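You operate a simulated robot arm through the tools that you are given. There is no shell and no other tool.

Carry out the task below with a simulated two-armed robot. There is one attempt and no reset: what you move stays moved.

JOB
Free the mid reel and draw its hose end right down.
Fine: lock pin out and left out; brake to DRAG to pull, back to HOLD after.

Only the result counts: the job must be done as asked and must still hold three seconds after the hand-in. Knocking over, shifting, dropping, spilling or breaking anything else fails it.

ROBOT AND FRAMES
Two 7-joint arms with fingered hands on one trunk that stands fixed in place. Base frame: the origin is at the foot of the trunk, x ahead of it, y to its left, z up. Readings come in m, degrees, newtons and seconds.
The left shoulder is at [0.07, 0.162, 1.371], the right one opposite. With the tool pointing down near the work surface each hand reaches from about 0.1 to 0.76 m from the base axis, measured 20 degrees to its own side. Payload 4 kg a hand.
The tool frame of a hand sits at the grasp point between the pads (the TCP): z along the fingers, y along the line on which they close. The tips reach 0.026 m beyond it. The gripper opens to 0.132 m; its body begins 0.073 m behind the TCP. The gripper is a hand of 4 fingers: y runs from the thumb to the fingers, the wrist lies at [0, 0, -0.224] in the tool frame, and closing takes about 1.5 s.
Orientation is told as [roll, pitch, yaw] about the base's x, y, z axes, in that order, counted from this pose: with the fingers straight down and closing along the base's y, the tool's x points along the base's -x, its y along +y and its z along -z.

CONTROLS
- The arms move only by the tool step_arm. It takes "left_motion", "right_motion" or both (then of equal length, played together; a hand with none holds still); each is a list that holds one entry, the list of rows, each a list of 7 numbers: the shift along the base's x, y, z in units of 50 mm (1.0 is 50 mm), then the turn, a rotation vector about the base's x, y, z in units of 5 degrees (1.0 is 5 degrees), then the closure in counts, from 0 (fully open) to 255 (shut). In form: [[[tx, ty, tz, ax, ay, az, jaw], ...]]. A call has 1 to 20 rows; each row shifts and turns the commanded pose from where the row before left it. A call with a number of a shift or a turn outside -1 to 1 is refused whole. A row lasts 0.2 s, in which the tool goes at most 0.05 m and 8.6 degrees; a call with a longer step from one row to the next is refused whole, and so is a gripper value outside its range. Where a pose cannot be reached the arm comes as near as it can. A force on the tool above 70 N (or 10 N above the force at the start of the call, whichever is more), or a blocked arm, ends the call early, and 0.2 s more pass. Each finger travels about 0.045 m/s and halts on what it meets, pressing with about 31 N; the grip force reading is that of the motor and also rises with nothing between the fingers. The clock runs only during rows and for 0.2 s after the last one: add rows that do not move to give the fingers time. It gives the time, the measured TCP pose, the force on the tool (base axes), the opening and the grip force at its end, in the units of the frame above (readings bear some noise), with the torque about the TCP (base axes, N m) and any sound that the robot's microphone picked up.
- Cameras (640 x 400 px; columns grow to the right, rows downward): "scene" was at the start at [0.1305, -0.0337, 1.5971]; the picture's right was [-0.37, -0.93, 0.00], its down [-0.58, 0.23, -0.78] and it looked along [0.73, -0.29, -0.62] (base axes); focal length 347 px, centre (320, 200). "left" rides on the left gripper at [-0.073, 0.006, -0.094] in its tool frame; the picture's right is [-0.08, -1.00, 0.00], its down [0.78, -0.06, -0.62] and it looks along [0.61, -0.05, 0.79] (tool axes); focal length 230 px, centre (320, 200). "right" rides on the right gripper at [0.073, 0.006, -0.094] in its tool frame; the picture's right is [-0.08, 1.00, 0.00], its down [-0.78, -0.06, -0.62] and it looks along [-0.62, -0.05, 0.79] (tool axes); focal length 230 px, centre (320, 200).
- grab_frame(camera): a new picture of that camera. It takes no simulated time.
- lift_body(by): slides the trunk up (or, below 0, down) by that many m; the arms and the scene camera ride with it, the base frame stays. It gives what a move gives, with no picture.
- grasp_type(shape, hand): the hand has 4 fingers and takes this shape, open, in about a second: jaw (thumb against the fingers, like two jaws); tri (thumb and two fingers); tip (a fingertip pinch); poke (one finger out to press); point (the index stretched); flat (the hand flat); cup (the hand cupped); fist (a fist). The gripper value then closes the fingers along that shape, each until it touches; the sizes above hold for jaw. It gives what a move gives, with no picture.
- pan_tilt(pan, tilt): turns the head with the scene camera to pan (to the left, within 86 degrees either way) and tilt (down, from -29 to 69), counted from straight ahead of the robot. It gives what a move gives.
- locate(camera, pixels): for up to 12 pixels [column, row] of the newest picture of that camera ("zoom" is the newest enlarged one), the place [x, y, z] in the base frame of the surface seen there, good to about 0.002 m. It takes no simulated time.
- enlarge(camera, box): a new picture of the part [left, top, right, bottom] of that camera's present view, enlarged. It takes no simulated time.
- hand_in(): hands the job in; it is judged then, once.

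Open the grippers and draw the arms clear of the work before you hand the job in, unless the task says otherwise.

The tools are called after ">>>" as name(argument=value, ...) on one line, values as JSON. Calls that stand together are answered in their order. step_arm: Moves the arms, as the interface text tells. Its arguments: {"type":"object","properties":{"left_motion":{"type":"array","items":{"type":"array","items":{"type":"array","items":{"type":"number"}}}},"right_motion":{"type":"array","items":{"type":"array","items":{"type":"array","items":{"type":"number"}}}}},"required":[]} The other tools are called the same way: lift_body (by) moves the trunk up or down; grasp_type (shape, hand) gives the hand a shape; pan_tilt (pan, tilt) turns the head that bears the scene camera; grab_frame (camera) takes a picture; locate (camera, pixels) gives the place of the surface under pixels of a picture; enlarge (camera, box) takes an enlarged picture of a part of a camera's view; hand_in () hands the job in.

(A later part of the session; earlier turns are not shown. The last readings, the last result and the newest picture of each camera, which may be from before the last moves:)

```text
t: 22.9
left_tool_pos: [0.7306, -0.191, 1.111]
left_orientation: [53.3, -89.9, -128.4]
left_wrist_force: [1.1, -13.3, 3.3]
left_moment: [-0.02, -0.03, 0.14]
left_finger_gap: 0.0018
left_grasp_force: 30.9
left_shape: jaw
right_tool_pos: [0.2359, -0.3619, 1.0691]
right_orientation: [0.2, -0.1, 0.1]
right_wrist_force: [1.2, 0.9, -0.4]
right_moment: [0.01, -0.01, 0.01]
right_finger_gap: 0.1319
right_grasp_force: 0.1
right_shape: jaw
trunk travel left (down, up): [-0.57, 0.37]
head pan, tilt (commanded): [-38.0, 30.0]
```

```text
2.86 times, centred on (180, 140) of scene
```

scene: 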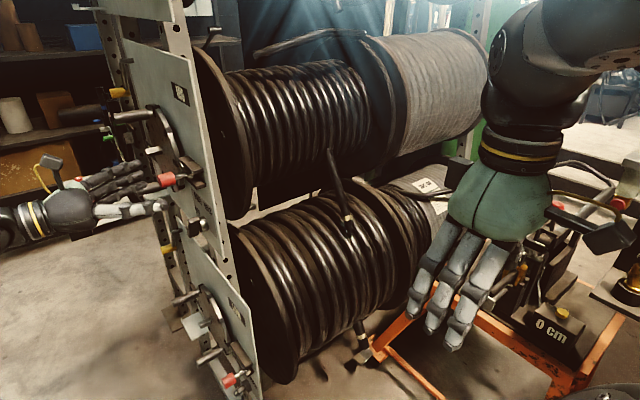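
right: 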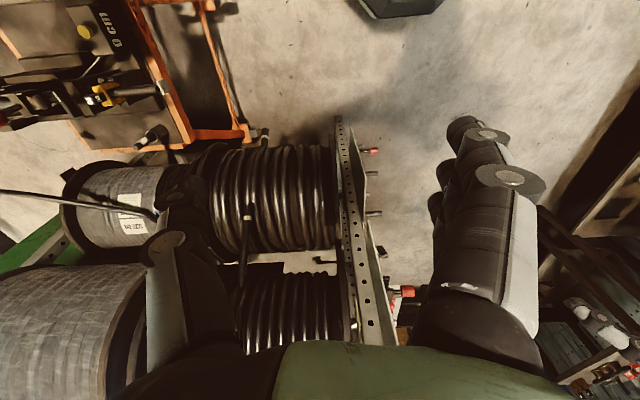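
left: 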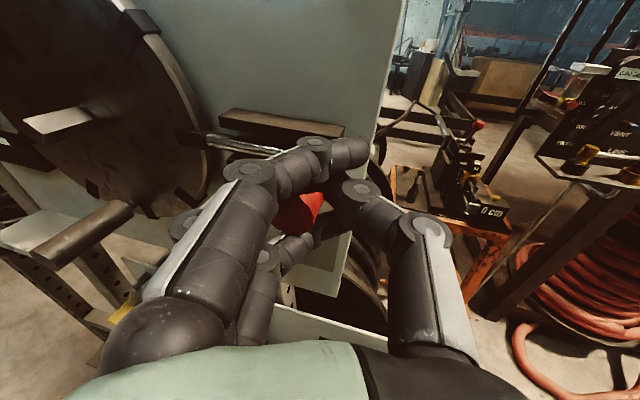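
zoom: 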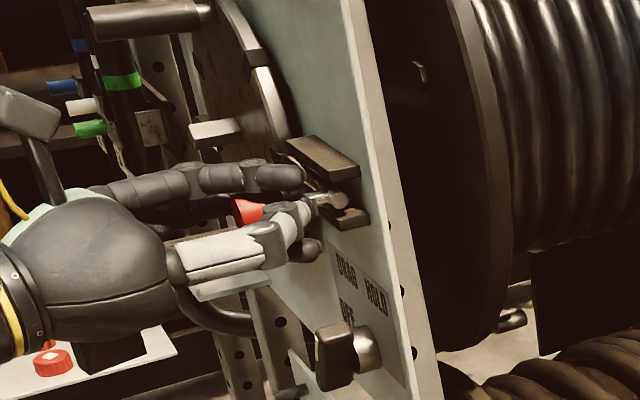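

The grip follows (28 mm). Force is low; I continue pulling in small steps.

>>> step_arm(left_motion=[[[-0.2, 0, 0, 0, 0, 0, 255], [-0.2, 0, 0, 0, 0, 0, 255], [0, 0, 0, 0, 0, 0, 255]]])

>>> grab_frame(camera="left")

>>> enlarge(camera="scene", box=[110, 70, 250, 210])

```text
t: 23.7
left_tool_pos: [0.7141, -0.1878, 1.1111]
left_orientation: [47.5, -90.1, -122.3]
left_wrist_force: [12.4, -9.7, 6.0]
left_moment: [-0.08, -0.22, -0.03]
left_finger_gap: 0.0005
left_grasp_force: 30.1
left_shape: jaw
right_tool_pos: [0.2383, -0.3611, 1.0664]
right_orientation: [0.1, 0.0, 0.1]
right_wrist_force: [0.9, 0.0, -0.7]
right_moment: [0.02, -0.05, 0.03]
right_finger_gap: 0.1318
right_grasp_force: 0.0
right_shape: jaw
trunk travel left (down, up): [-0.57, 0.37]
head pan, tilt (commanded): [-38.0, 30.0]
```

```text
taken
```

left: 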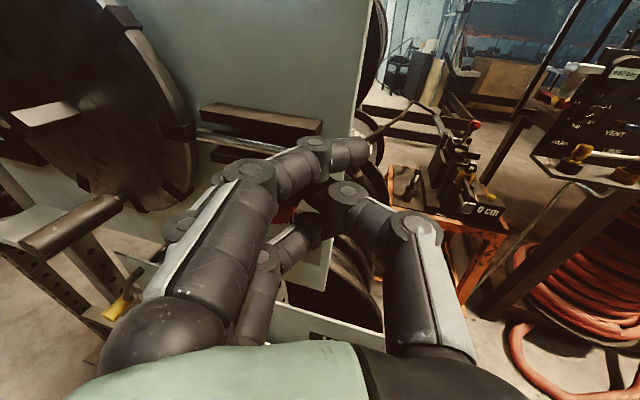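

```text
2.86 times, centred on (180, 140) of scene
```

zoom: 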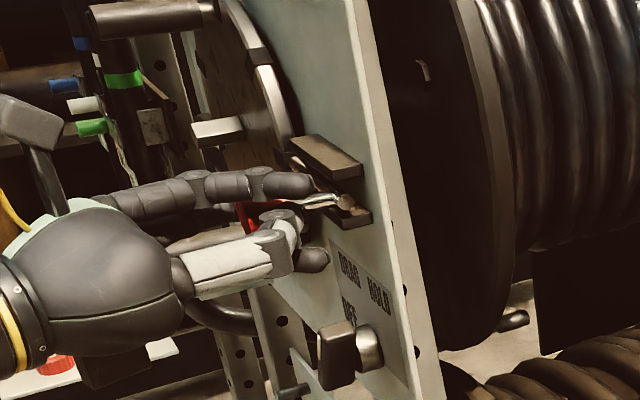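

Force +12 N in x now; the grip may be lagging behind the hand. I'll check the rod end position via locate.

>>> locate(camera="zoom", pixels=[[345, 203], [320, 197], [248, 215], [355, 215], [340, 150], [290, 155]])

>>> enlarge(camera="scene", box=[170, 110, 250, 170])

>>> enlarge(camera="left", box=[160, 80, 380, 260])

```text
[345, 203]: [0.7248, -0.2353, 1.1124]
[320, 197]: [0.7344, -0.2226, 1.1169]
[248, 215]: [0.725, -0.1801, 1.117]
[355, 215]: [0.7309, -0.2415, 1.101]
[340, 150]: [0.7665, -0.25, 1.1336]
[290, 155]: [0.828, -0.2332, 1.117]
```

```text
6.67 times, centred on (210, 140) of scene
```

zoom: 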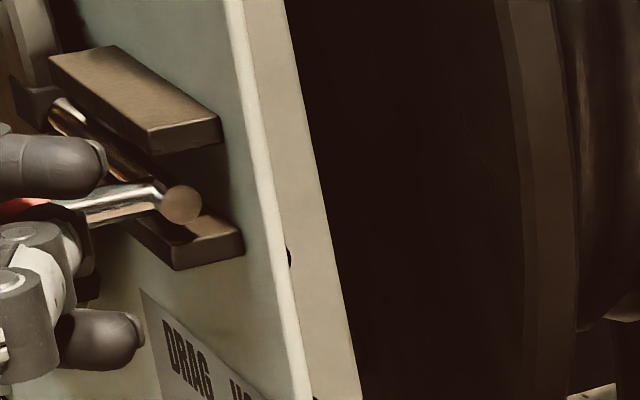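

```text
2.22 times, centred on (270, 170) of left
```

zoom: 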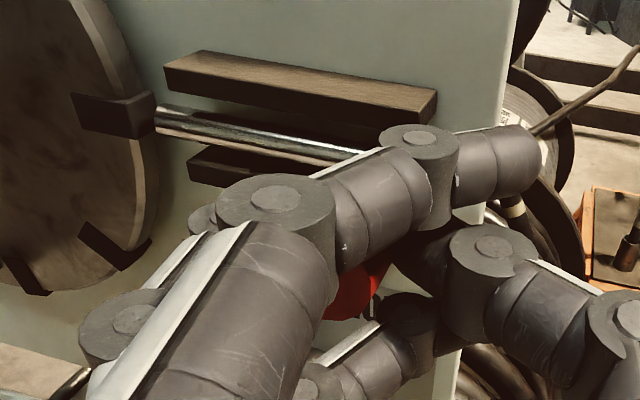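

The rod end moved from x≈0.745 to 0.725 so the bolt is sliding but lags; it's still in the notch. I keep pulling.

>>> step_arm(left_motion=[[[-0.2, 0, 0, 0, 0, 0, 255], [-0.2, 0, 0, 0, 0, 0, 255], [0, 0, 0, 0, 0, 0, 255]]])

>>> enlarge(camera="scene", box=[150, 90, 250, 170])

>>> enlarge(camera="left", box=[160, 80, 380, 260])

```text
t: 24.5
left_tool_pos: [0.7015, -0.1888, 1.1107]
left_orientation: [-123.4, -89.9, 49.1]
left_wrist_force: [40.1, -17.2, 13.7]
left_moment: [-0.04, -0.67, -0.86]
left_finger_gap: 0.012
left_grasp_force: 31.3
left_shape: jaw
right_tool_pos: [0.2429, -0.3628, 1.0663]
right_orientation: [0.1, 0.2, 0.0]
right_wrist_force: [-0.7, -0.3, 0.7]
right_moment: [-0.03, -0.01, 0.06]
right_finger_gap: 0.1318
right_grasp_force: 0.0
right_shape: jaw
trunk travel left (down, up): [-0.57, 0.37]
head pan, tilt (commanded): [-38.0, 30.0]
```

```text
5.00 times, centred on (200, 130) of scene
```

zoom: 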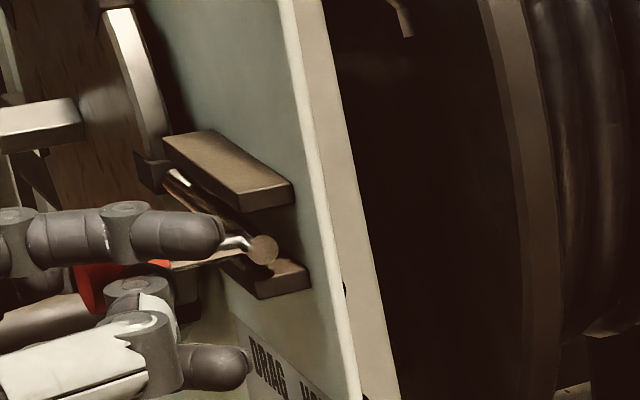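

```text
2.22 times, centred on (270, 170) of left
```

zoom: 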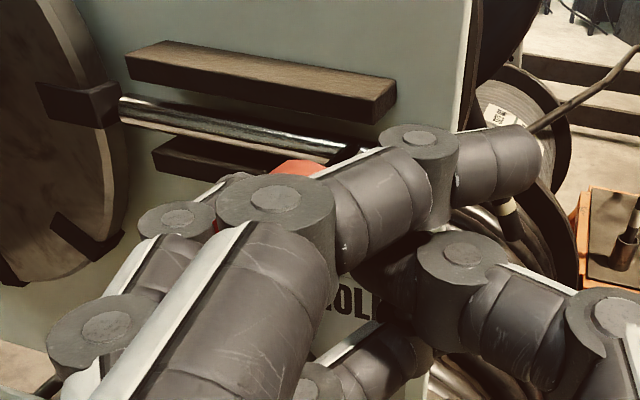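

Force rose to 40 N, so the bolt may have hit a stop, or be stiff. I'll locate the rod ends.

>>> locate(camera="zoom", pixels=[[124, 108], [140, 115], [105, 100], [300, 145], [295, 168], [345, 160], [115, 170], [60, 90]])

>>> enlarge(camera="left", box=[160, 80, 260, 160])

>>> enlarge(camera="scene", box=[160, 105, 220, 155])

>>> locate(camera="zoom", pixels=[[338, 290], [250, 130], [190, 120], [120, 100]])

```text
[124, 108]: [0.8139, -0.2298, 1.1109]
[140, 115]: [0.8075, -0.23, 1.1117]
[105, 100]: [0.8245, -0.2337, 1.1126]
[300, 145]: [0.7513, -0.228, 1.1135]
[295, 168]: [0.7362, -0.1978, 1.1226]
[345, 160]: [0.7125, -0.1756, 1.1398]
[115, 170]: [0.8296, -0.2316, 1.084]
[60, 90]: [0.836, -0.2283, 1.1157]
```

```text
5.00 times, centred on (210, 120) of left
```

zoom: 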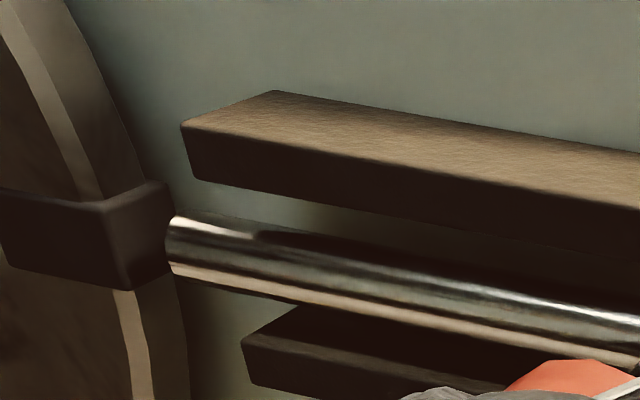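

```text
8.00 times, centred on (190, 130) of scene
```

zoom: 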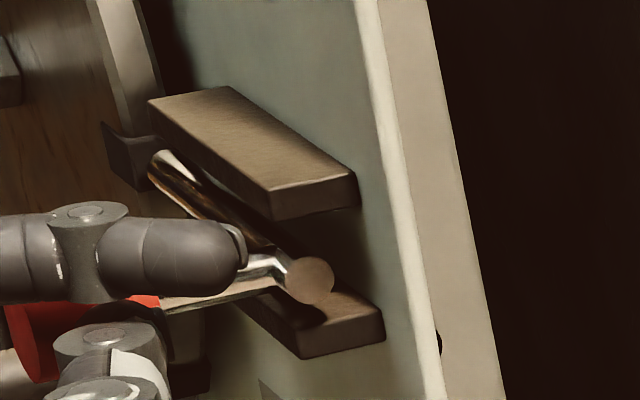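

```text
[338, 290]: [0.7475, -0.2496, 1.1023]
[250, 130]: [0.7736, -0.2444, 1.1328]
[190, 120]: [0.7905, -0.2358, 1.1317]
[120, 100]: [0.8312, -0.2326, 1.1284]
```

The rod tip appears just clear of the notch (tip at x≈0.814, notch block from ≈0.82). I'll locate the near rod end exactly.

>>> locate(camera="zoom", pixels=[[308, 280], [300, 275], [265, 268], [162, 165], [30, 340]])

>>> step_arm(left_motion=[[[-0.15, 0, 0, 0, 0, 0, 255], [0, 0, 0, 0, 0, 0, 255]]])

>>> enlarge(camera="scene", box=[160, 105, 220, 155])

>>> locate(camera="zoom", pixels=[[308, 280], [300, 275], [265, 268], [162, 165], [30, 340]])

```text
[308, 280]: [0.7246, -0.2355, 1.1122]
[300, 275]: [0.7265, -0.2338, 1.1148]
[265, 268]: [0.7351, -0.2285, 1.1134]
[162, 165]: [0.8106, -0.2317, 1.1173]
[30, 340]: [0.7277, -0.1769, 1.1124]
```

```text
t: 25.1
left_tool_pos: [0.6947, -0.1892, 1.1073]
left_orientation: [-118.4, -90.0, 44.2]
left_wrist_force: [48.6, -20.3, 14.8]
left_moment: [0.0, -0.82, -1.36]
left_finger_gap: 0.0125
left_grasp_force: 31.0
left_shape: jaw
right_tool_pos: [0.2439, -0.3624, 1.0658]
right_orientation: [0.3, 0.3, 0.0]
right_wrist_force: [0.1, 0.1, -0.3]
right_moment: [-0.02, -0.01, -0.02]
right_finger_gap: 0.1315
right_grasp_force: 0.0
right_shape: jaw
trunk travel left (down, up): [-0.57, 0.37]
head pan, tilt (commanded): [-38.0, 30.0]
```

```text
8.00 times, centred on (190, 130) of scene
```

zoom: 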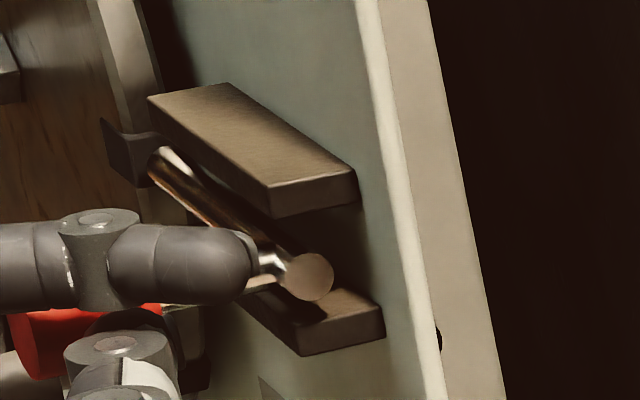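

```text
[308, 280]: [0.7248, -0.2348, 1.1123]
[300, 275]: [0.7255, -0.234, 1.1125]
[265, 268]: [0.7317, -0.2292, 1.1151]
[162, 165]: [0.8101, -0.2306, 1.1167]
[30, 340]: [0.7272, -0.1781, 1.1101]
```

The bolt is against its stop (rod end 0.725, about 30 mm out; tip at 0.81 clear of the notch block). I ease the pull and open the hand, then check whether it stays out.

>>> step_arm(left_motion=[[[0.2, 0, 0, 0, 0, 0, 255], [0.2, 0, 0, 0, 0, 0, 255], [0, 0, 0, 0, 0, 0, 255]]])

>>> step_arm(left_motion=[[[0, 0, 0, 0, 0, 0, 200], [0, 0, 0, 0, 0, 0, 150], [0, 0, 0, 0, 0, 0, 110], [0, 0, 0, 0, 0, 0, 110], [0, 0, 0, 0, 0, 0, 110]]])

>>> enlarge(camera="scene", box=[160, 105, 220, 155])

>>> enlarge(camera="left", box=[160, 80, 380, 260])

```text
t: 25.9
left_tool_pos: [0.7066, -0.1871, 1.1097]
left_orientation: [-67.2, -89.8, -7.9]
left_wrist_force: [15.8, 2.3, 5.9]
left_moment: [-0.08, -0.28, 0.26]
left_finger_gap: 0.0105
left_grasp_force: 31.0
left_shape: jaw
right_tool_pos: [0.2395, -0.3599, 1.0678]
right_orientation: [0.1, 0.1, 0.0]
right_wrist_force: [-0.2, 0.1, -0.5]
right_moment: [0.0, 0.04, 0.06]
right_finger_gap: 0.132
right_grasp_force: 0.0
right_shape: jaw
trunk travel left (down, up): [-0.57, 0.37]
head pan, tilt (commanded): [-38.0, 30.0]
```

```text
t: 27.1
left_tool_pos: [0.7047, -0.1892, 1.1094]
left_orientation: [-37.4, -89.9, -37.7]
left_wrist_force: [0.8, -1.5, -0.2]
left_moment: [-0.02, 0.05, -0.04]
left_finger_gap: 0.0756
left_grasp_force: 0.1
left_shape: jaw
right_tool_pos: [0.237, -0.3606, 1.0688]
right_orientation: [0.1, 0.0, 0.0]
right_wrist_force: [-0.5, -0.1, 0.0]
right_moment: [0.05, -0.01, 0.01]
right_finger_gap: 0.1315
right_grasp_force: 0.0
right_shape: jaw
trunk travel left (down, up): [-0.57, 0.37]
head pan, tilt (commanded): [-38.0, 30.0]
```

```text
8.00 times, centred on (190, 130) of scene
```

zoom: 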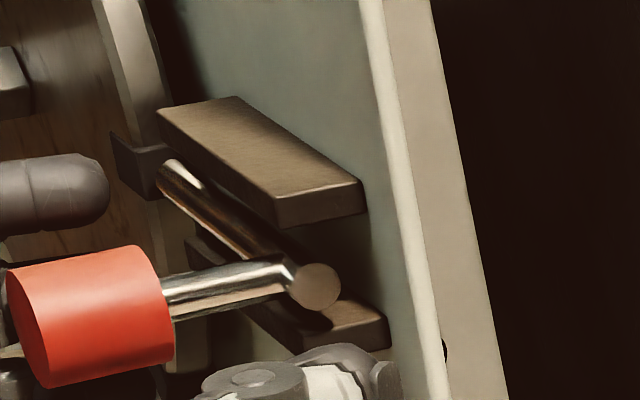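

```text
2.22 times, centred on (270, 170) of left
```

zoom: 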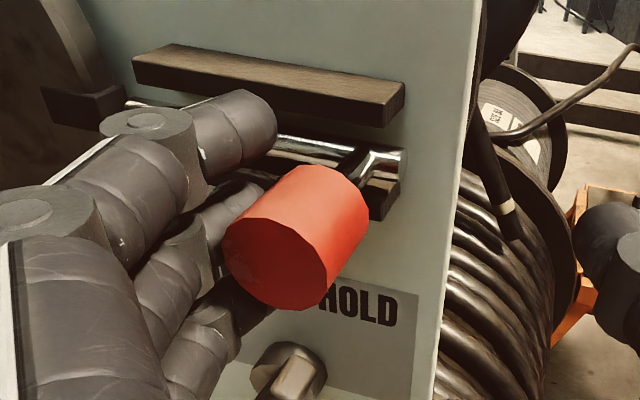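

The bolt stays out with the hand open (rod end still proud at (315,285)). I back the left hand away in +y.

>>> step_arm(left_motion=[[[0.1, 0.3, 0, 0, 0, 0, 60], [0, 0.6, 0, 0, 0, 0, 60], [0, 0.7, 0, 0, 0, 0, 60], [0, 0.7, 0, 0, 0, 0, 60], [0, 0, 0, 0, 0, 0, 60]]])

>>> grab_frame(camera="left")

>>> enlarge(camera="left", box=[200, 80, 420, 260])

>>> grab_frame(camera="scene")

```text
t: 28.3
left_tool_pos: [0.712, -0.0697, 1.1115]
left_orientation: [39.2, -90.0, -114.3]
left_wrist_force: [0.0, -0.5, 0.6]
left_moment: [-0.01, 0.0, 0.01]
left_finger_gap: 0.1007
left_grasp_force: 0.0
left_shape: jaw
right_tool_pos: [0.2375, -0.361, 1.0674]
right_orientation: [0.0, 0.0, 0.0]
right_wrist_force: [0.5, 0.7, 0.5]
right_moment: [0.04, 0.06, -0.02]
right_finger_gap: 0.1321
right_grasp_force: 0.1
right_shape: jaw
trunk travel left (down, up): [-0.57, 0.37]
head pan, tilt (commanded): [-38.0, 30.0]
```

```text
taken
```

left: 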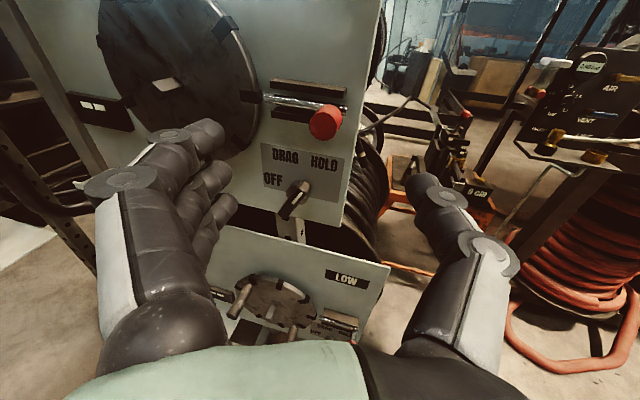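

```text
2.22 times, centred on (310, 170) of left
```

zoom: 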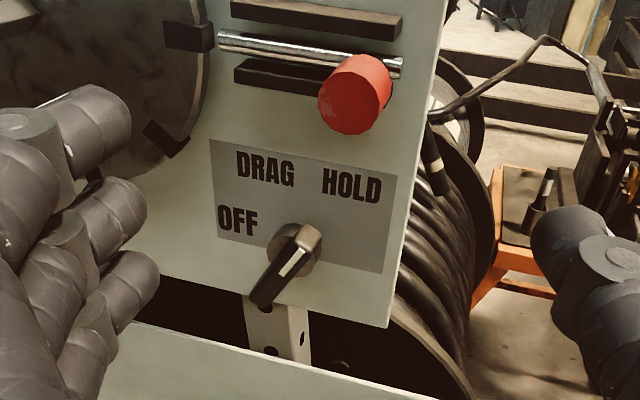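

```text
taken
```

scene: 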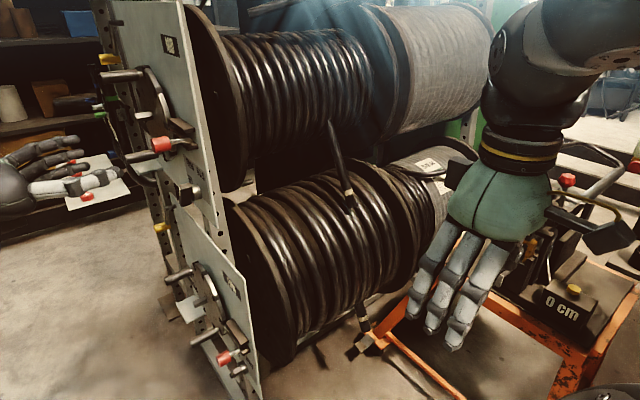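

The bolt tip is clear of the notch (gap at zoom (215,40)). Next the brake knob: I'll locate the paddle's ends and hub.

>>> enlarge(camera="left", box=[250, 140, 350, 230])

>>> locate(camera="zoom", pixels=[[305, 200], [325, 170], [245, 300], [240, 270], [290, 230], [335, 190], [265, 290], [245, 180], [270, 240], [290, 185], [215, 80], [340, 90]])

```text
4.44 times, centred on (300, 185) of left
```

zoom: 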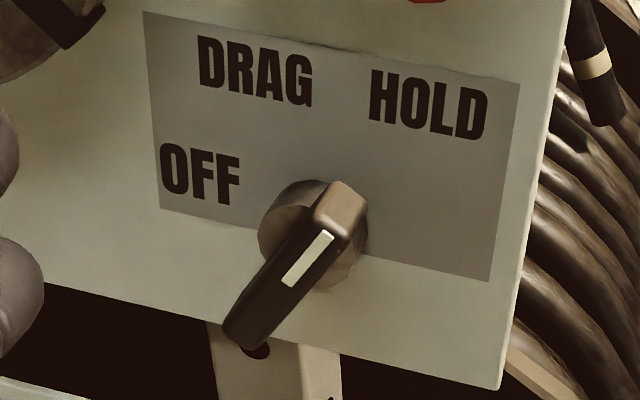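

```text
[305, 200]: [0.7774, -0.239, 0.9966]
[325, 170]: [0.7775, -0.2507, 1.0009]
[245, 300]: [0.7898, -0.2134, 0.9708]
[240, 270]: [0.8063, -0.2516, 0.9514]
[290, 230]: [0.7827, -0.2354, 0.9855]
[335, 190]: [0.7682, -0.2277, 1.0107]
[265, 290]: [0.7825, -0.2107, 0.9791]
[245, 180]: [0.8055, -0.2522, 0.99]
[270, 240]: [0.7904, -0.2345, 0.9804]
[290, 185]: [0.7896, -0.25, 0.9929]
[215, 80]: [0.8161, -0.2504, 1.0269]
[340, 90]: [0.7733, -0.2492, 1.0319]
```

Locating more points on the paddle's outer face for the angle and the depth.

>>> locate(camera="zoom", pixels=[[290, 280], [328, 238], [250, 335], [335, 225], [235, 320], [345, 240], [318, 260], [260, 310], [320, 215], [345, 200], [360, 205], [300, 290]])

```text
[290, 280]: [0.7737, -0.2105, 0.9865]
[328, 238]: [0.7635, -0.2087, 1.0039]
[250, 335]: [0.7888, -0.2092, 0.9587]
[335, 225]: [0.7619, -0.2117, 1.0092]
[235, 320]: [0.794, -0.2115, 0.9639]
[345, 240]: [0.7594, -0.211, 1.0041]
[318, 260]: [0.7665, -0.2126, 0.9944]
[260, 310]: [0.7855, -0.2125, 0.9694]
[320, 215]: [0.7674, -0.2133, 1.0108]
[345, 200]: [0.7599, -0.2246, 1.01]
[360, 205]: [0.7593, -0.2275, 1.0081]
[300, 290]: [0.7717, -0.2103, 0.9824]
```

Paddle: centre ≈(0.777, 0.985), tilted 30° toward -x (HOLD), outer face y≈-0.210; so DRAG is +60° about +Y. I lower the trunk 0.1 m for reach, then pre-rotate the left hand -30° about Y.

>>> lift_body(by=-0.1)

>>> step_arm(left_motion=[[[0.2, 0, -0.1, 0, -1, 0, 80], [0.2, 0, -0.1, 0, -1, 0, 110], [0.2, 0, -0.1, 0, -1, 0, 130], [0.2, 0, -0.1, 0, -1, 0, 130], [0.2, 0, -0.1, 0, -1, 0, 130], [0.2, 0, 0, 0, -1, 0, 130], [0, -0.4, 0, 0, 0, 0, 130], [0, -0.4, 0, 0, 0, 0, 130], [0, 0, 0, 0, 0, 0, 130]]])

>>> grab_frame(camera="left")

>>> grab_frame(camera="scene")

```text
t: 29.6
left_tool_pos: [0.7127, -0.0707, 1.0113]
left_orientation: [131.5, -90.1, 153.5]
left_wrist_force: [0.5, -0.2, 0.6]
left_moment: [0.06, 0.01, -0.02]
left_finger_gap: 0.1007
left_grasp_force: 0.0
left_shape: jaw
right_tool_pos: [0.2375, -0.3591, 0.9686]
right_orientation: [0.1, 0.0, 0.0]
right_wrist_force: [0.1, -0.1, 0.4]
right_moment: [0.01, 0.01, 0.0]
right_finger_gap: 0.1318
right_grasp_force: 0.0
right_shape: jaw
trunk travel left (down, up): [-0.47, 0.47]
head pan, tilt (commanded): [-38.0, 30.0]
```

```text
t: 31.6
left_tool_pos: [0.7734, -0.1097, 0.988]
left_orientation: [105.0, -60.1, 180.0]
left_wrist_force: [-0.7, 2.0, 0.4]
left_moment: [0.0, -0.02, -0.02]
left_finger_gap: 0.0652
left_grasp_force: 0.0
left_shape: jaw
right_tool_pos: [0.2376, -0.3602, 0.9687]
right_orientation: [-0.1, -0.1, 0.0]
right_wrist_force: [-0.7, -0.4, 0.1]
right_moment: [0.05, -0.04, 0.01]
right_finger_gap: 0.132
right_grasp_force: 0.1
right_shape: jaw
trunk travel left (down, up): [-0.47, 0.47]
head pan, tilt (commanded): [-38.0, 30.0]
```

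```text
taken
```

left: 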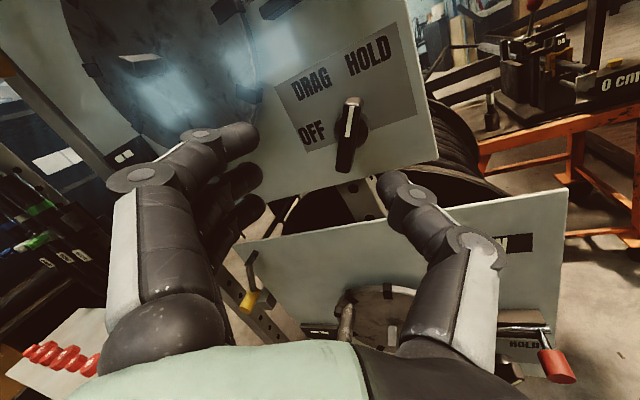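

```text
taken
```

scene: 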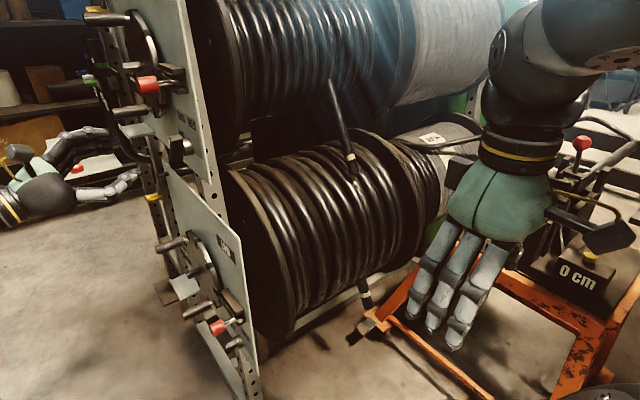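

The paddle appears at (350,132), matching prediction. I advance in -y ~93 mm to straddle the paddle.

>>> step_arm(left_motion=[[[0.02, -0.5, -0.02, 0, 0, 0, 130], [0.02, -0.5, -0.02, 0, 0, 0, 130], [0.02, -0.5, -0.02, 0, 0, 0, 130], [0, -0.36, 0, 0, 0, 0, 130], [0, 0, 0, 0, 0, 0, 130]]])

>>> grab_frame(camera="left")

>>> enlarge(camera="scene", box=[110, 70, 250, 210])

```text
t: 32.8
left_tool_pos: [0.7767, -0.1944, 0.9839]
left_orientation: [105.1, -60.2, -180.0]
left_wrist_force: [0.1, 0.2, 0.1]
left_moment: [0.0, 0.01, -0.06]
left_finger_gap: 0.0655
left_grasp_force: 0.1
left_shape: jaw
left hand out of reach, approached as far as the arm can: row 4
right_tool_pos: [0.2371, -0.3605, 0.9689]
right_orientation: [0.1, 0.1, 0.0]
right_wrist_force: [-0.7, -1.1, -0.1]
right_moment: [0.01, -0.02, -0.02]
right_finger_gap: 0.1318
right_grasp_force: 0.1
right_shape: jaw
trunk travel left (down, up): [-0.47, 0.47]
head pan, tilt (commanded): [-38.0, 30.0]
```

```text
taken
```

left: 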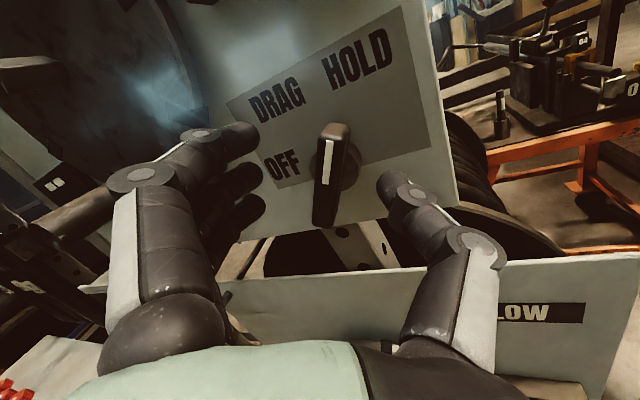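

```text
2.86 times, centred on (180, 140) of scene
```

zoom: 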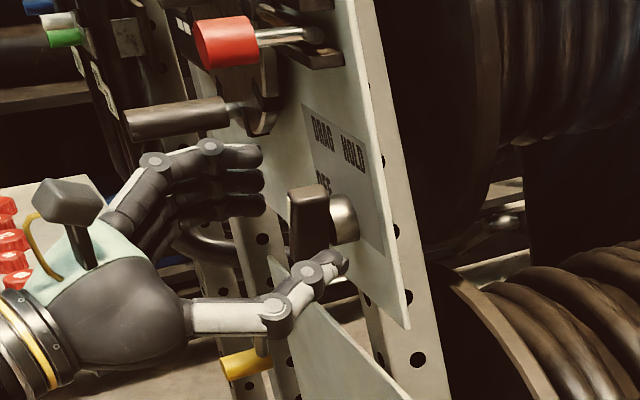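

Reach ended at y=-0.194, with only ~10 mm of overlap on the paddle. I back off 30 mm, add 10° more yaw tilt to gain reach, and come in again slightly offset.

>>> step_arm(left_motion=[[[0, 0.6, 0, 0, 0, 0, 140], [0, 0, 0, -0.5, 0, 0.866, 150], [0, 0, 0, -0.5, 0, 0.866, 160], [-0.13, 0, -0.06, 0, 0, 0, 160], [0, -0.4, 0, 0, 0, 0, 160], [0, -0.35, 0, 0, 0, 0, 160], [0, 0, 0, 0, 0, 0, 160]]])

>>> grab_frame(camera="left")

>>> enlarge(camera="scene", box=[110, 70, 250, 210])

```text
t: 34.4
left_tool_pos: [0.7895, -0.2008, 0.977]
left_orientation: [115.2, -60.0, 180.0]
left_wrist_force: [-21.0, 41.7, -16.4]
left_moment: [1.06, -0.08, -1.08]
left_finger_gap: 0.0507
left_grasp_force: 0.1
left_shape: jaw
left hand out of reach, approached as far as the arm can: row 3, 4
right_tool_pos: [0.2363, -0.3552, 0.9708]
right_orientation: [-0.3, 0.0, 0.0]
right_wrist_force: [-0.1, 0.4, 0.2]
right_moment: [0.03, -0.02, -0.01]
right_finger_gap: 0.1318
right_grasp_force: 0.0
right_shape: jaw
trunk travel left (down, up): [-0.47, 0.47]
head pan, tilt (commanded): [-38.0, 30.0]
```

```text
taken
```

left: 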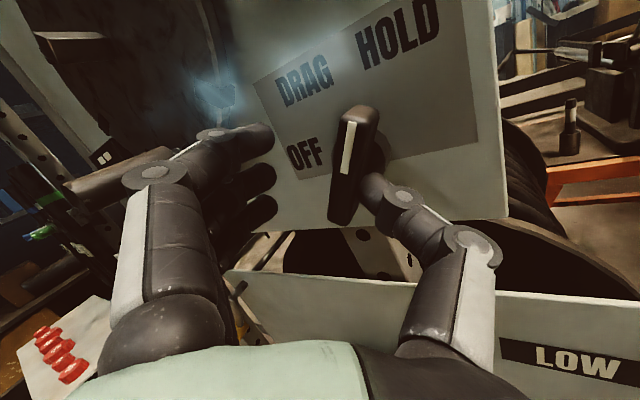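

```text
2.86 times, centred on (180, 140) of scene
```

zoom: 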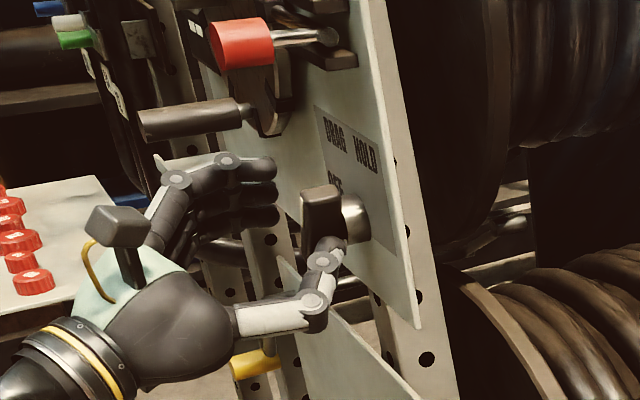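

The thumb is pressing on something (42 N) and the hand drifted to x=0.79. I back off in +y and re-read the pose.

>>> step_arm(left_motion=[[[0, 0.5, 0, 0, 0, 0, 160], [0, 0.3, 0, 0, 0, 0, 160], [0, 0, 0, 0, 0, 0, 160]]])

>>> enlarge(camera="scene", box=[110, 70, 250, 210])

>>> grab_frame(camera="left")

```text
t: 35.2
left_tool_pos: [0.7919, -0.1677, 0.9776]
left_orientation: [115.1, -59.9, 179.7]
left_wrist_force: [-0.8, 0.3, -1.1]
left_moment: [0.03, 0.02, 0.04]
left_finger_gap: 0.05
left_grasp_force: 0.1
left_shape: jaw
right_tool_pos: [0.2372, -0.3602, 0.9684]
right_orientation: [0.2, 0.0, 0.1]
right_wrist_force: [-0.2, -0.5, 0.0]
right_moment: [-0.01, 0.0, 0.01]
right_finger_gap: 0.1318
right_grasp_force: 0.1
right_shape: jaw
trunk travel left (down, up): [-0.47, 0.47]
head pan, tilt (commanded): [-38.0, 30.0]
```

```text
2.86 times, centred on (180, 140) of scene
```

zoom: 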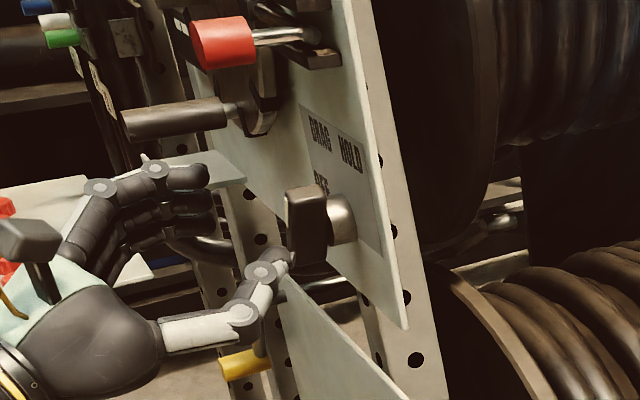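

```text
taken
```

left: 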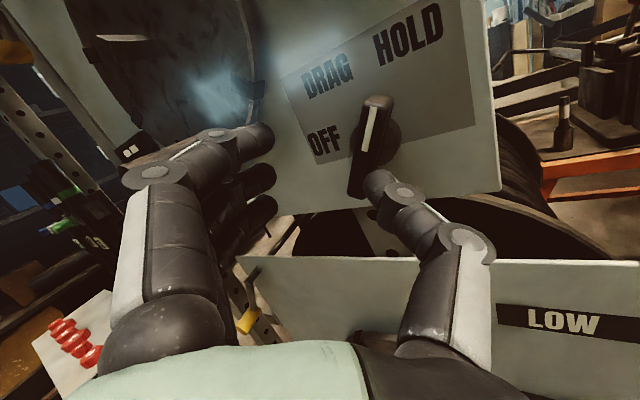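

The hand is at x=0.792, 22 mm too far in +x. I shift it to x≈0.770, z≈0.981.

>>> step_arm(left_motion=[[[-0.22, 0, 0.03, 0, 0, 0, 150], [-0.22, 0, 0.03, 0, 0, 0, 150], [0, 0, 0, 0, 0, 0, 150]]])

>>> grab_frame(camera="left")

```text
t: 36.0
left_tool_pos: [0.7919, -0.1675, 0.9786]
left_orientation: [115.1, -59.9, 179.8]
left_wrist_force: [-0.1, -0.8, -0.3]
left_moment: [0.02, -0.01, 0.02]
left_finger_gap: 0.0538
left_grasp_force: 0.1
left_shape: jaw
left hand out of reach, approached as far as the arm can: row 1, 2
right_tool_pos: [0.237, -0.3596, 0.968]
right_orientation: [0.0, -0.1, 0.0]
right_wrist_force: [-0.2, 0.0, -0.6]
right_moment: [0.01, 0.0, 0.01]
right_finger_gap: 0.1321
right_grasp_force: 0.2
right_shape: jaw
trunk travel left (down, up): [-0.47, 0.47]
head pan, tilt (commanded): [-38.0, 30.0]
```

```text
taken
```

left: 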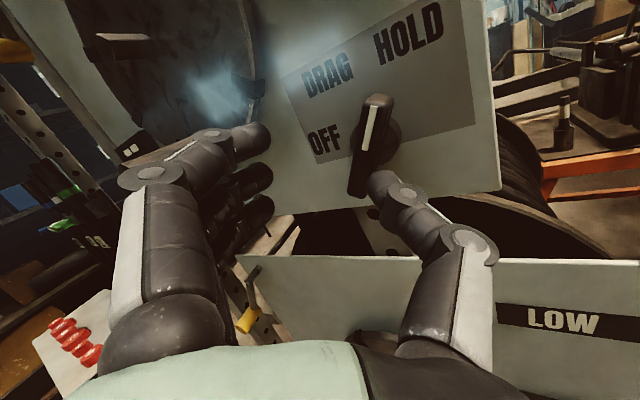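

Moving -x is blocked by a wrist limit in this pose, so gripping the knob this way isn't practical. I'll retreat, turn the hand to point mostly forward (60° yaw), and use the "poke" shape to push the paddle's upper end in +x from the robot side.

>>> step_arm(left_motion=[[[0, 0.9, 0, 0, 0, 0, 60], [0, 0.9, 0, 0, 0, 0, 60], [-0.5, 0.5, 0, 0, 1, 0, 0], [-0.5, 0.3, 0, 0, 1, 0, 0], [-0.5, 0, 0, 0, 1, 0, 0], [-0.5, 0, 0, 0, 1, 0, 0], [-0.5, 0, 0, 0, 1, 0, 0], [-0.5, 0, 0, 0, 1, 0, 0], [-0.3, 0, 0, 0, 0, 1, 0], [-0.3, 0, 0, 0, 0, 1, 0], [-0.3, 0, 0, 0, 0, 1, 0], [-0.3, 0, 0, 0, 0, 1, 0], [-0.3, 0, 0, 0, 0, 1, 0], [-0.3, 0, 0, 0, 0, 1, 0], [0, 0, 0, 0, 0, 1, 0], [0, 0, 0, 0, 0, 0, 0]]])

>>> grasp_type(hand="left", shape="poke")

>>> grab_frame(camera="left")

>>> grab_frame(camera="scene")

```text
t: 39.4
left_tool_pos: [0.9102, -0.0488, 0.9421]
left_orientation: [67.6, -89.9, -97.4]
left_wrist_force: [0.9, 0.1, -0.5]
left_moment: [-0.01, 0.01, -0.01]
left_finger_gap: 0.132
left_grasp_force: 0.1
left_shape: jaw
left hand out of reach, approached as far as the arm can: row 1, 2, 3, 4, 5, 6, 7, 8, 9, 10, 11, 12, 13, 14
right_tool_pos: [0.2381, -0.3607, 0.9678]
right_orientation: [0.2, -0.1, 0.0]
right_wrist_force: [0.2, 0.4, -0.4]
right_moment: [-0.03, 0.05, -0.01]
right_finger_gap: 0.1316
right_grasp_force: 0.0
right_shape: jaw
trunk travel left (down, up): [-0.47, 0.47]
head pan, tilt (commanded): [-38.0, 30.0]
```

```text
t: 40.3
left_tool_pos: [0.9098, -0.0476, 0.9436]
left_orientation: [89.9, -90.0, -120.0]
left_wrist_force: [0.0, 0.7, -0.7]
left_moment: [-0.01, -0.01, 0.0]
left_finger_gap: 0.0
left_grasp_force: 0.1
left_shape: poke
right_tool_pos: [0.2373, -0.3613, 0.9678]
right_orientation: [-0.1, -0.1, 0.0]
right_wrist_force: [0.1, -0.2, -0.7]
right_moment: [0.0, 0.01, 0.05]
right_finger_gap: 0.1319
right_grasp_force: 0.1
right_shape: jaw
trunk travel left (down, up): [-0.47, 0.47]
head pan, tilt (commanded): [-38.0, 30.0]
```

```text
taken
```

left: 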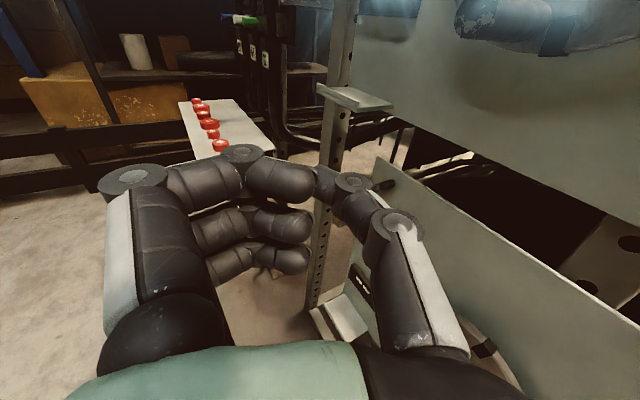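

```text
taken
```

scene: 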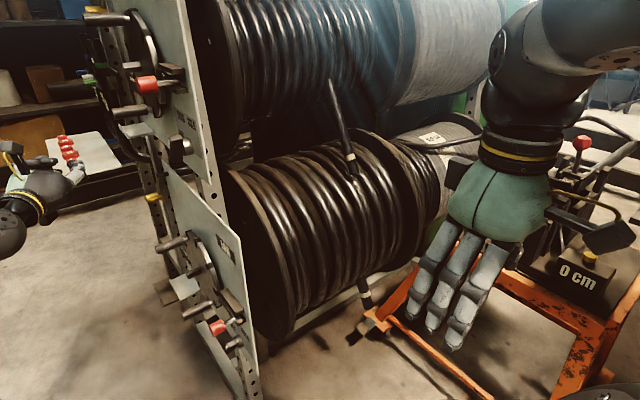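

The arm got stuck far out at x=0.91 (position sacrificed for orientation). I'll try drawing it back in -x and +y with small steps.

>>> step_arm(left_motion=[[[-0.5, 0.3, 0, 0, 0, 0, 0], [-0.5, 0.3, 0, 0, 0, 0, 0], [-0.5, 0.3, 0, 0, 0, 0, 0], [-0.5, 0.3, 0, 0, 0, 0, 0], [0, 0, 0, 0, 0, 0, 0]]])

>>> grab_frame(camera="left")

>>> pan_tilt(pan=-5, tilt=30)

>>> grab_frame(camera="scene")

```text
t: 41.5
left_tool_pos: [0.8097, 0.01, 0.9429]
left_orientation: [90.2, -89.9, -120.2]
left_wrist_force: [-0.8, 0.4, 0.3]
left_moment: [0.03, 0.02, -0.03]
left_finger_gap: 0.0
left_grasp_force: 0.1
left_shape: poke
right_tool_pos: [0.2379, -0.3608, 0.9685]
right_orientation: [0.1, 0.0, -0.1]
right_wrist_force: [-0.2, -0.4, -0.5]
right_moment: [0.01, 0.01, -0.01]
right_finger_gap: 0.1319
right_grasp_force: 0.1
right_shape: jaw
trunk travel left (down, up): [-0.47, 0.47]
head pan, tilt (commanded): [-38.0, 30.0]
```

```text
taken
```

left: 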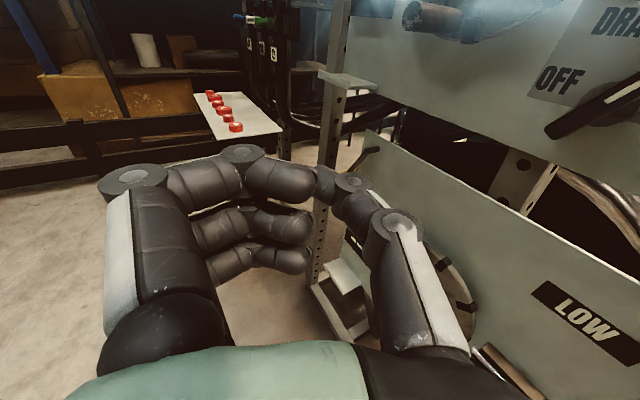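

```text
t: 42.5
left_tool_pos: [0.8093, 0.011, 0.9427]
left_orientation: [96.2, -89.9, -126.1]
left_wrist_force: [-0.2, -0.4, 0.5]
left_moment: [0.03, 0.02, -0.01]
left_finger_gap: 0.0
left_grasp_force: 0.0
left_shape: poke
right_tool_pos: [0.2374, -0.3601, 0.9692]
right_orientation: [0.0, 0.0, 0.0]
right_wrist_force: [-0.8, 0.4, 0.8]
right_moment: [0.0, 0.0, 0.01]
right_finger_gap: 0.1318
right_grasp_force: 0.0
right_shape: jaw
trunk travel left (down, up): [-0.47, 0.47]
head pan, tilt (commanded): [-5.0, 30.0]
```

```text
taken
```

scene: 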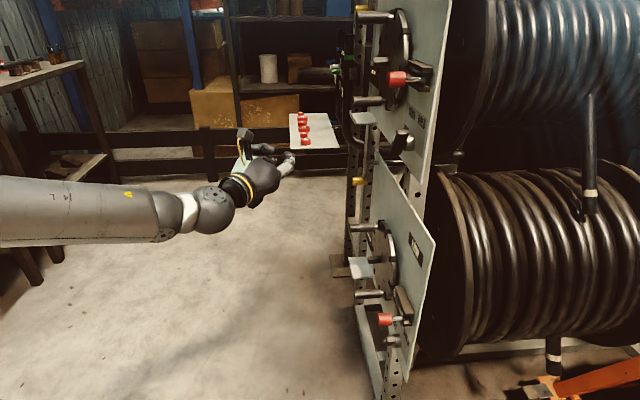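

The hand now moves back freely. Poke shape appears to leave all fingers curled with index and thumb forward; I'll look closer and compare with the "point" shape.

>>> enlarge(camera="scene", box=[210, 120, 310, 220])

>>> grasp_type(hand="left", shape="point")

>>> grab_frame(camera="left")

>>> enlarge(camera="scene", box=[210, 120, 310, 220])

```text
4.00 times, centred on (260, 170) of scene
```

zoom: 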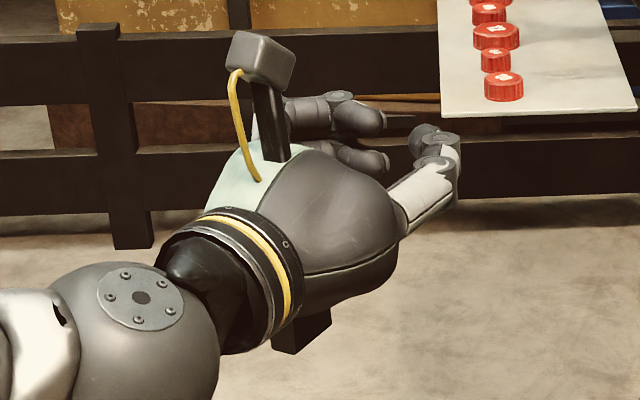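

```text
t: 43.4
left_tool_pos: [0.8079, 0.0118, 0.9428]
left_orientation: [104.0, -90.0, -133.8]
left_wrist_force: [0.2, 0.9, 0.3]
left_moment: [-0.01, 0.01, 0.0]
left_finger_gap: 0.126
left_grasp_force: 0.1
left_shape: point
right_tool_pos: [0.2374, -0.3589, 0.968]
right_orientation: [0.0, 0.0, 0.0]
right_wrist_force: [0.2, 0.5, 0.3]
right_moment: [-0.01, -0.02, 0.0]
right_finger_gap: 0.1318
right_grasp_force: 0.1
right_shape: jaw
trunk travel left (down, up): [-0.47, 0.47]
head pan, tilt (commanded): [-5.0, 30.0]
```

```text
taken
```

left: 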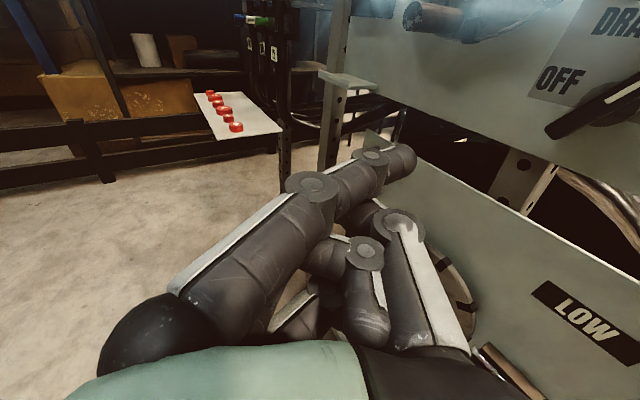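

```text
4.00 times, centred on (260, 170) of scene
```

zoom: 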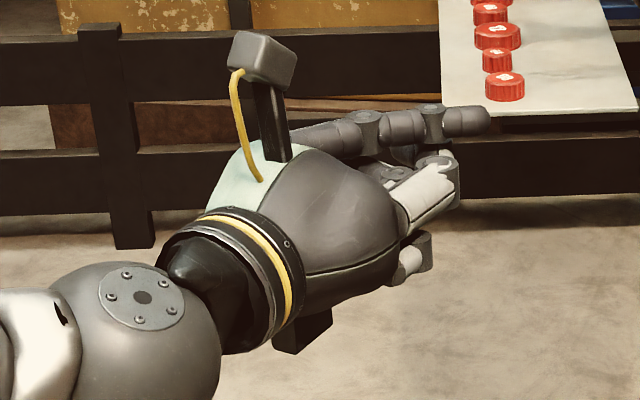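

"point" gives a clean stretched index finger (top side), tip at left-image (408,160). I'll locate the tip to get its offset from the TCP.

>>> locate(camera="left", pixels=[[408, 160], [414, 165], [395, 152], [370, 160], [315, 185], [250, 290], [400, 222]])

>>> enlarge(camera="scene", box=[230, 130, 310, 190])

>>> locate(camera="zoom", pixels=[[525, 125], [500, 125], [450, 130], [440, 250], [380, 240]])

```text
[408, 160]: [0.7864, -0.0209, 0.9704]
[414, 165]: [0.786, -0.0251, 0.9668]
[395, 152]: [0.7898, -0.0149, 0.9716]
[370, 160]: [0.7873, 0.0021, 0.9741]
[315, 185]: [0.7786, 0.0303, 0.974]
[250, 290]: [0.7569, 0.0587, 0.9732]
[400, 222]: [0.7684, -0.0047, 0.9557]
```

```text
6.67 times, centred on (270, 160) of scene
```

zoom: 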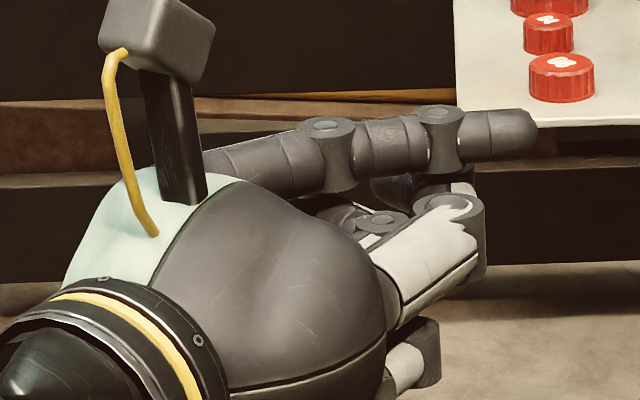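

```text
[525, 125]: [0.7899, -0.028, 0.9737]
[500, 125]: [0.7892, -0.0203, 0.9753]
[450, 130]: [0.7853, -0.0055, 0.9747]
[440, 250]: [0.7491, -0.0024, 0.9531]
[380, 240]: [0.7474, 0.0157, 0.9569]
```

Index tip is ≈(0.789,-0.030,0.965) with TCP (0.808,0.011,0.943), and its last segment points about -y. I'll turn the hand to 50° yaw for more protrusion and place the finger in front of the plate, on the -x side of the paddle's upper end.

>>> step_arm(left_motion=[[[-0.4, 0, 0.3, 0, 0, -1, 0], [-0.4, 0, 0.3, 0, 0, -1, 0], [-0.3, -0.4, 0.2, 0, 0, 0, 0], [0, -0.6, 0, 0, 0, 0, 0], [0, -0.6, 0, 0, 0, 0, 0], [0, 0, 0, 0, 0, 0, 0]]])

>>> grab_frame(camera="left")

>>> grab_frame(camera="scene")

```text
t: 44.8
left_tool_pos: [0.755, -0.0688, 0.9845]
left_orientation: [162.3, -90.0, 157.6]
left_wrist_force: [0.9, 0.5, 0.1]
left_moment: [0.02, 0.01, 0.0]
left_finger_gap: 0.1261
left_grasp_force: 0.0
left_shape: point
right_tool_pos: [0.2381, -0.3583, 0.9694]
right_orientation: [0.0, -0.2, 0.1]
right_wrist_force: [-0.1, -1.1, -0.7]
right_moment: [0.01, 0.0, -0.03]
right_finger_gap: 0.1317
right_grasp_force: 0.0
right_shape: jaw
trunk travel left (down, up): [-0.47, 0.47]
head pan, tilt (commanded): [-5.0, 30.0]
```

```text
taken
```

left: 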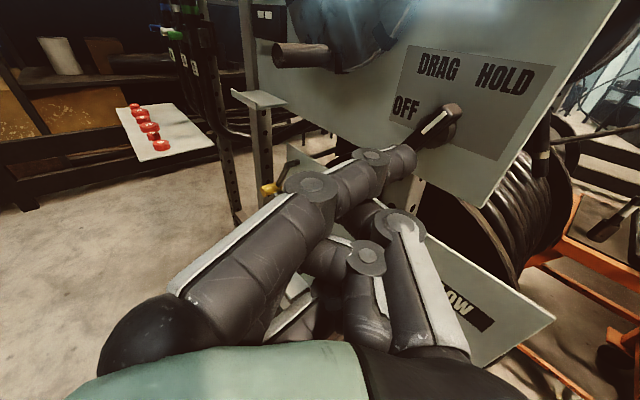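

```text
taken
```

scene: 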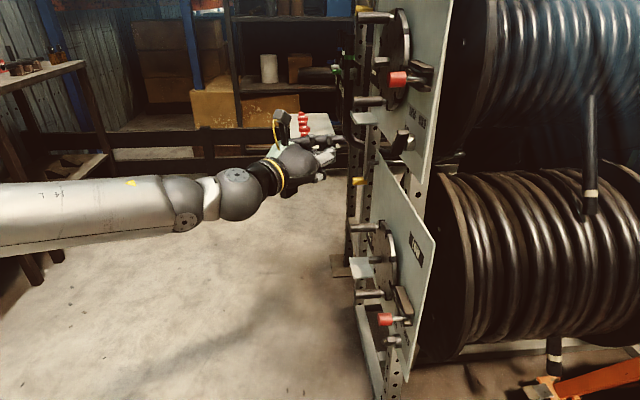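

Finger is lined up approaching; I'll confirm tip position with locate in both views.

>>> locate(camera="left", pixels=[[410, 158], [415, 165], [395, 150], [440, 118], [455, 108], [425, 132]])

>>> enlarge(camera="scene", box=[290, 60, 450, 220])

>>> locate(camera="zoom", pixels=[[218, 318], [205, 315], [190, 372], [455, 310], [455, 285], [455, 345], [490, 300], [430, 320]])

```text
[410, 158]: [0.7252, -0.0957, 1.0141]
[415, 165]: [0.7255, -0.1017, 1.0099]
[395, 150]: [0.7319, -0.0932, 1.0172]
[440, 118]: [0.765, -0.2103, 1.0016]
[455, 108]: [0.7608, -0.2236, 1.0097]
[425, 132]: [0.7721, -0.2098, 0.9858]
```

```text
2.50 times, centred on (370, 140) of scene
```

zoom: 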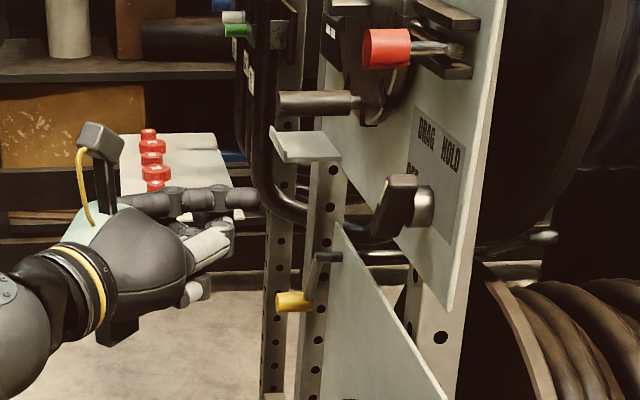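

```text
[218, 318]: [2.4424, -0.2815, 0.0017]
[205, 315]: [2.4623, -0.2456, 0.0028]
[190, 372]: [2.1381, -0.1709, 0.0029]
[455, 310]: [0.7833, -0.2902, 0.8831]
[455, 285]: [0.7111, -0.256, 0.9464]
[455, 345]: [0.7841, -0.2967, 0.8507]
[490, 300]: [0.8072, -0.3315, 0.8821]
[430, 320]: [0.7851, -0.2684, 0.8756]
```

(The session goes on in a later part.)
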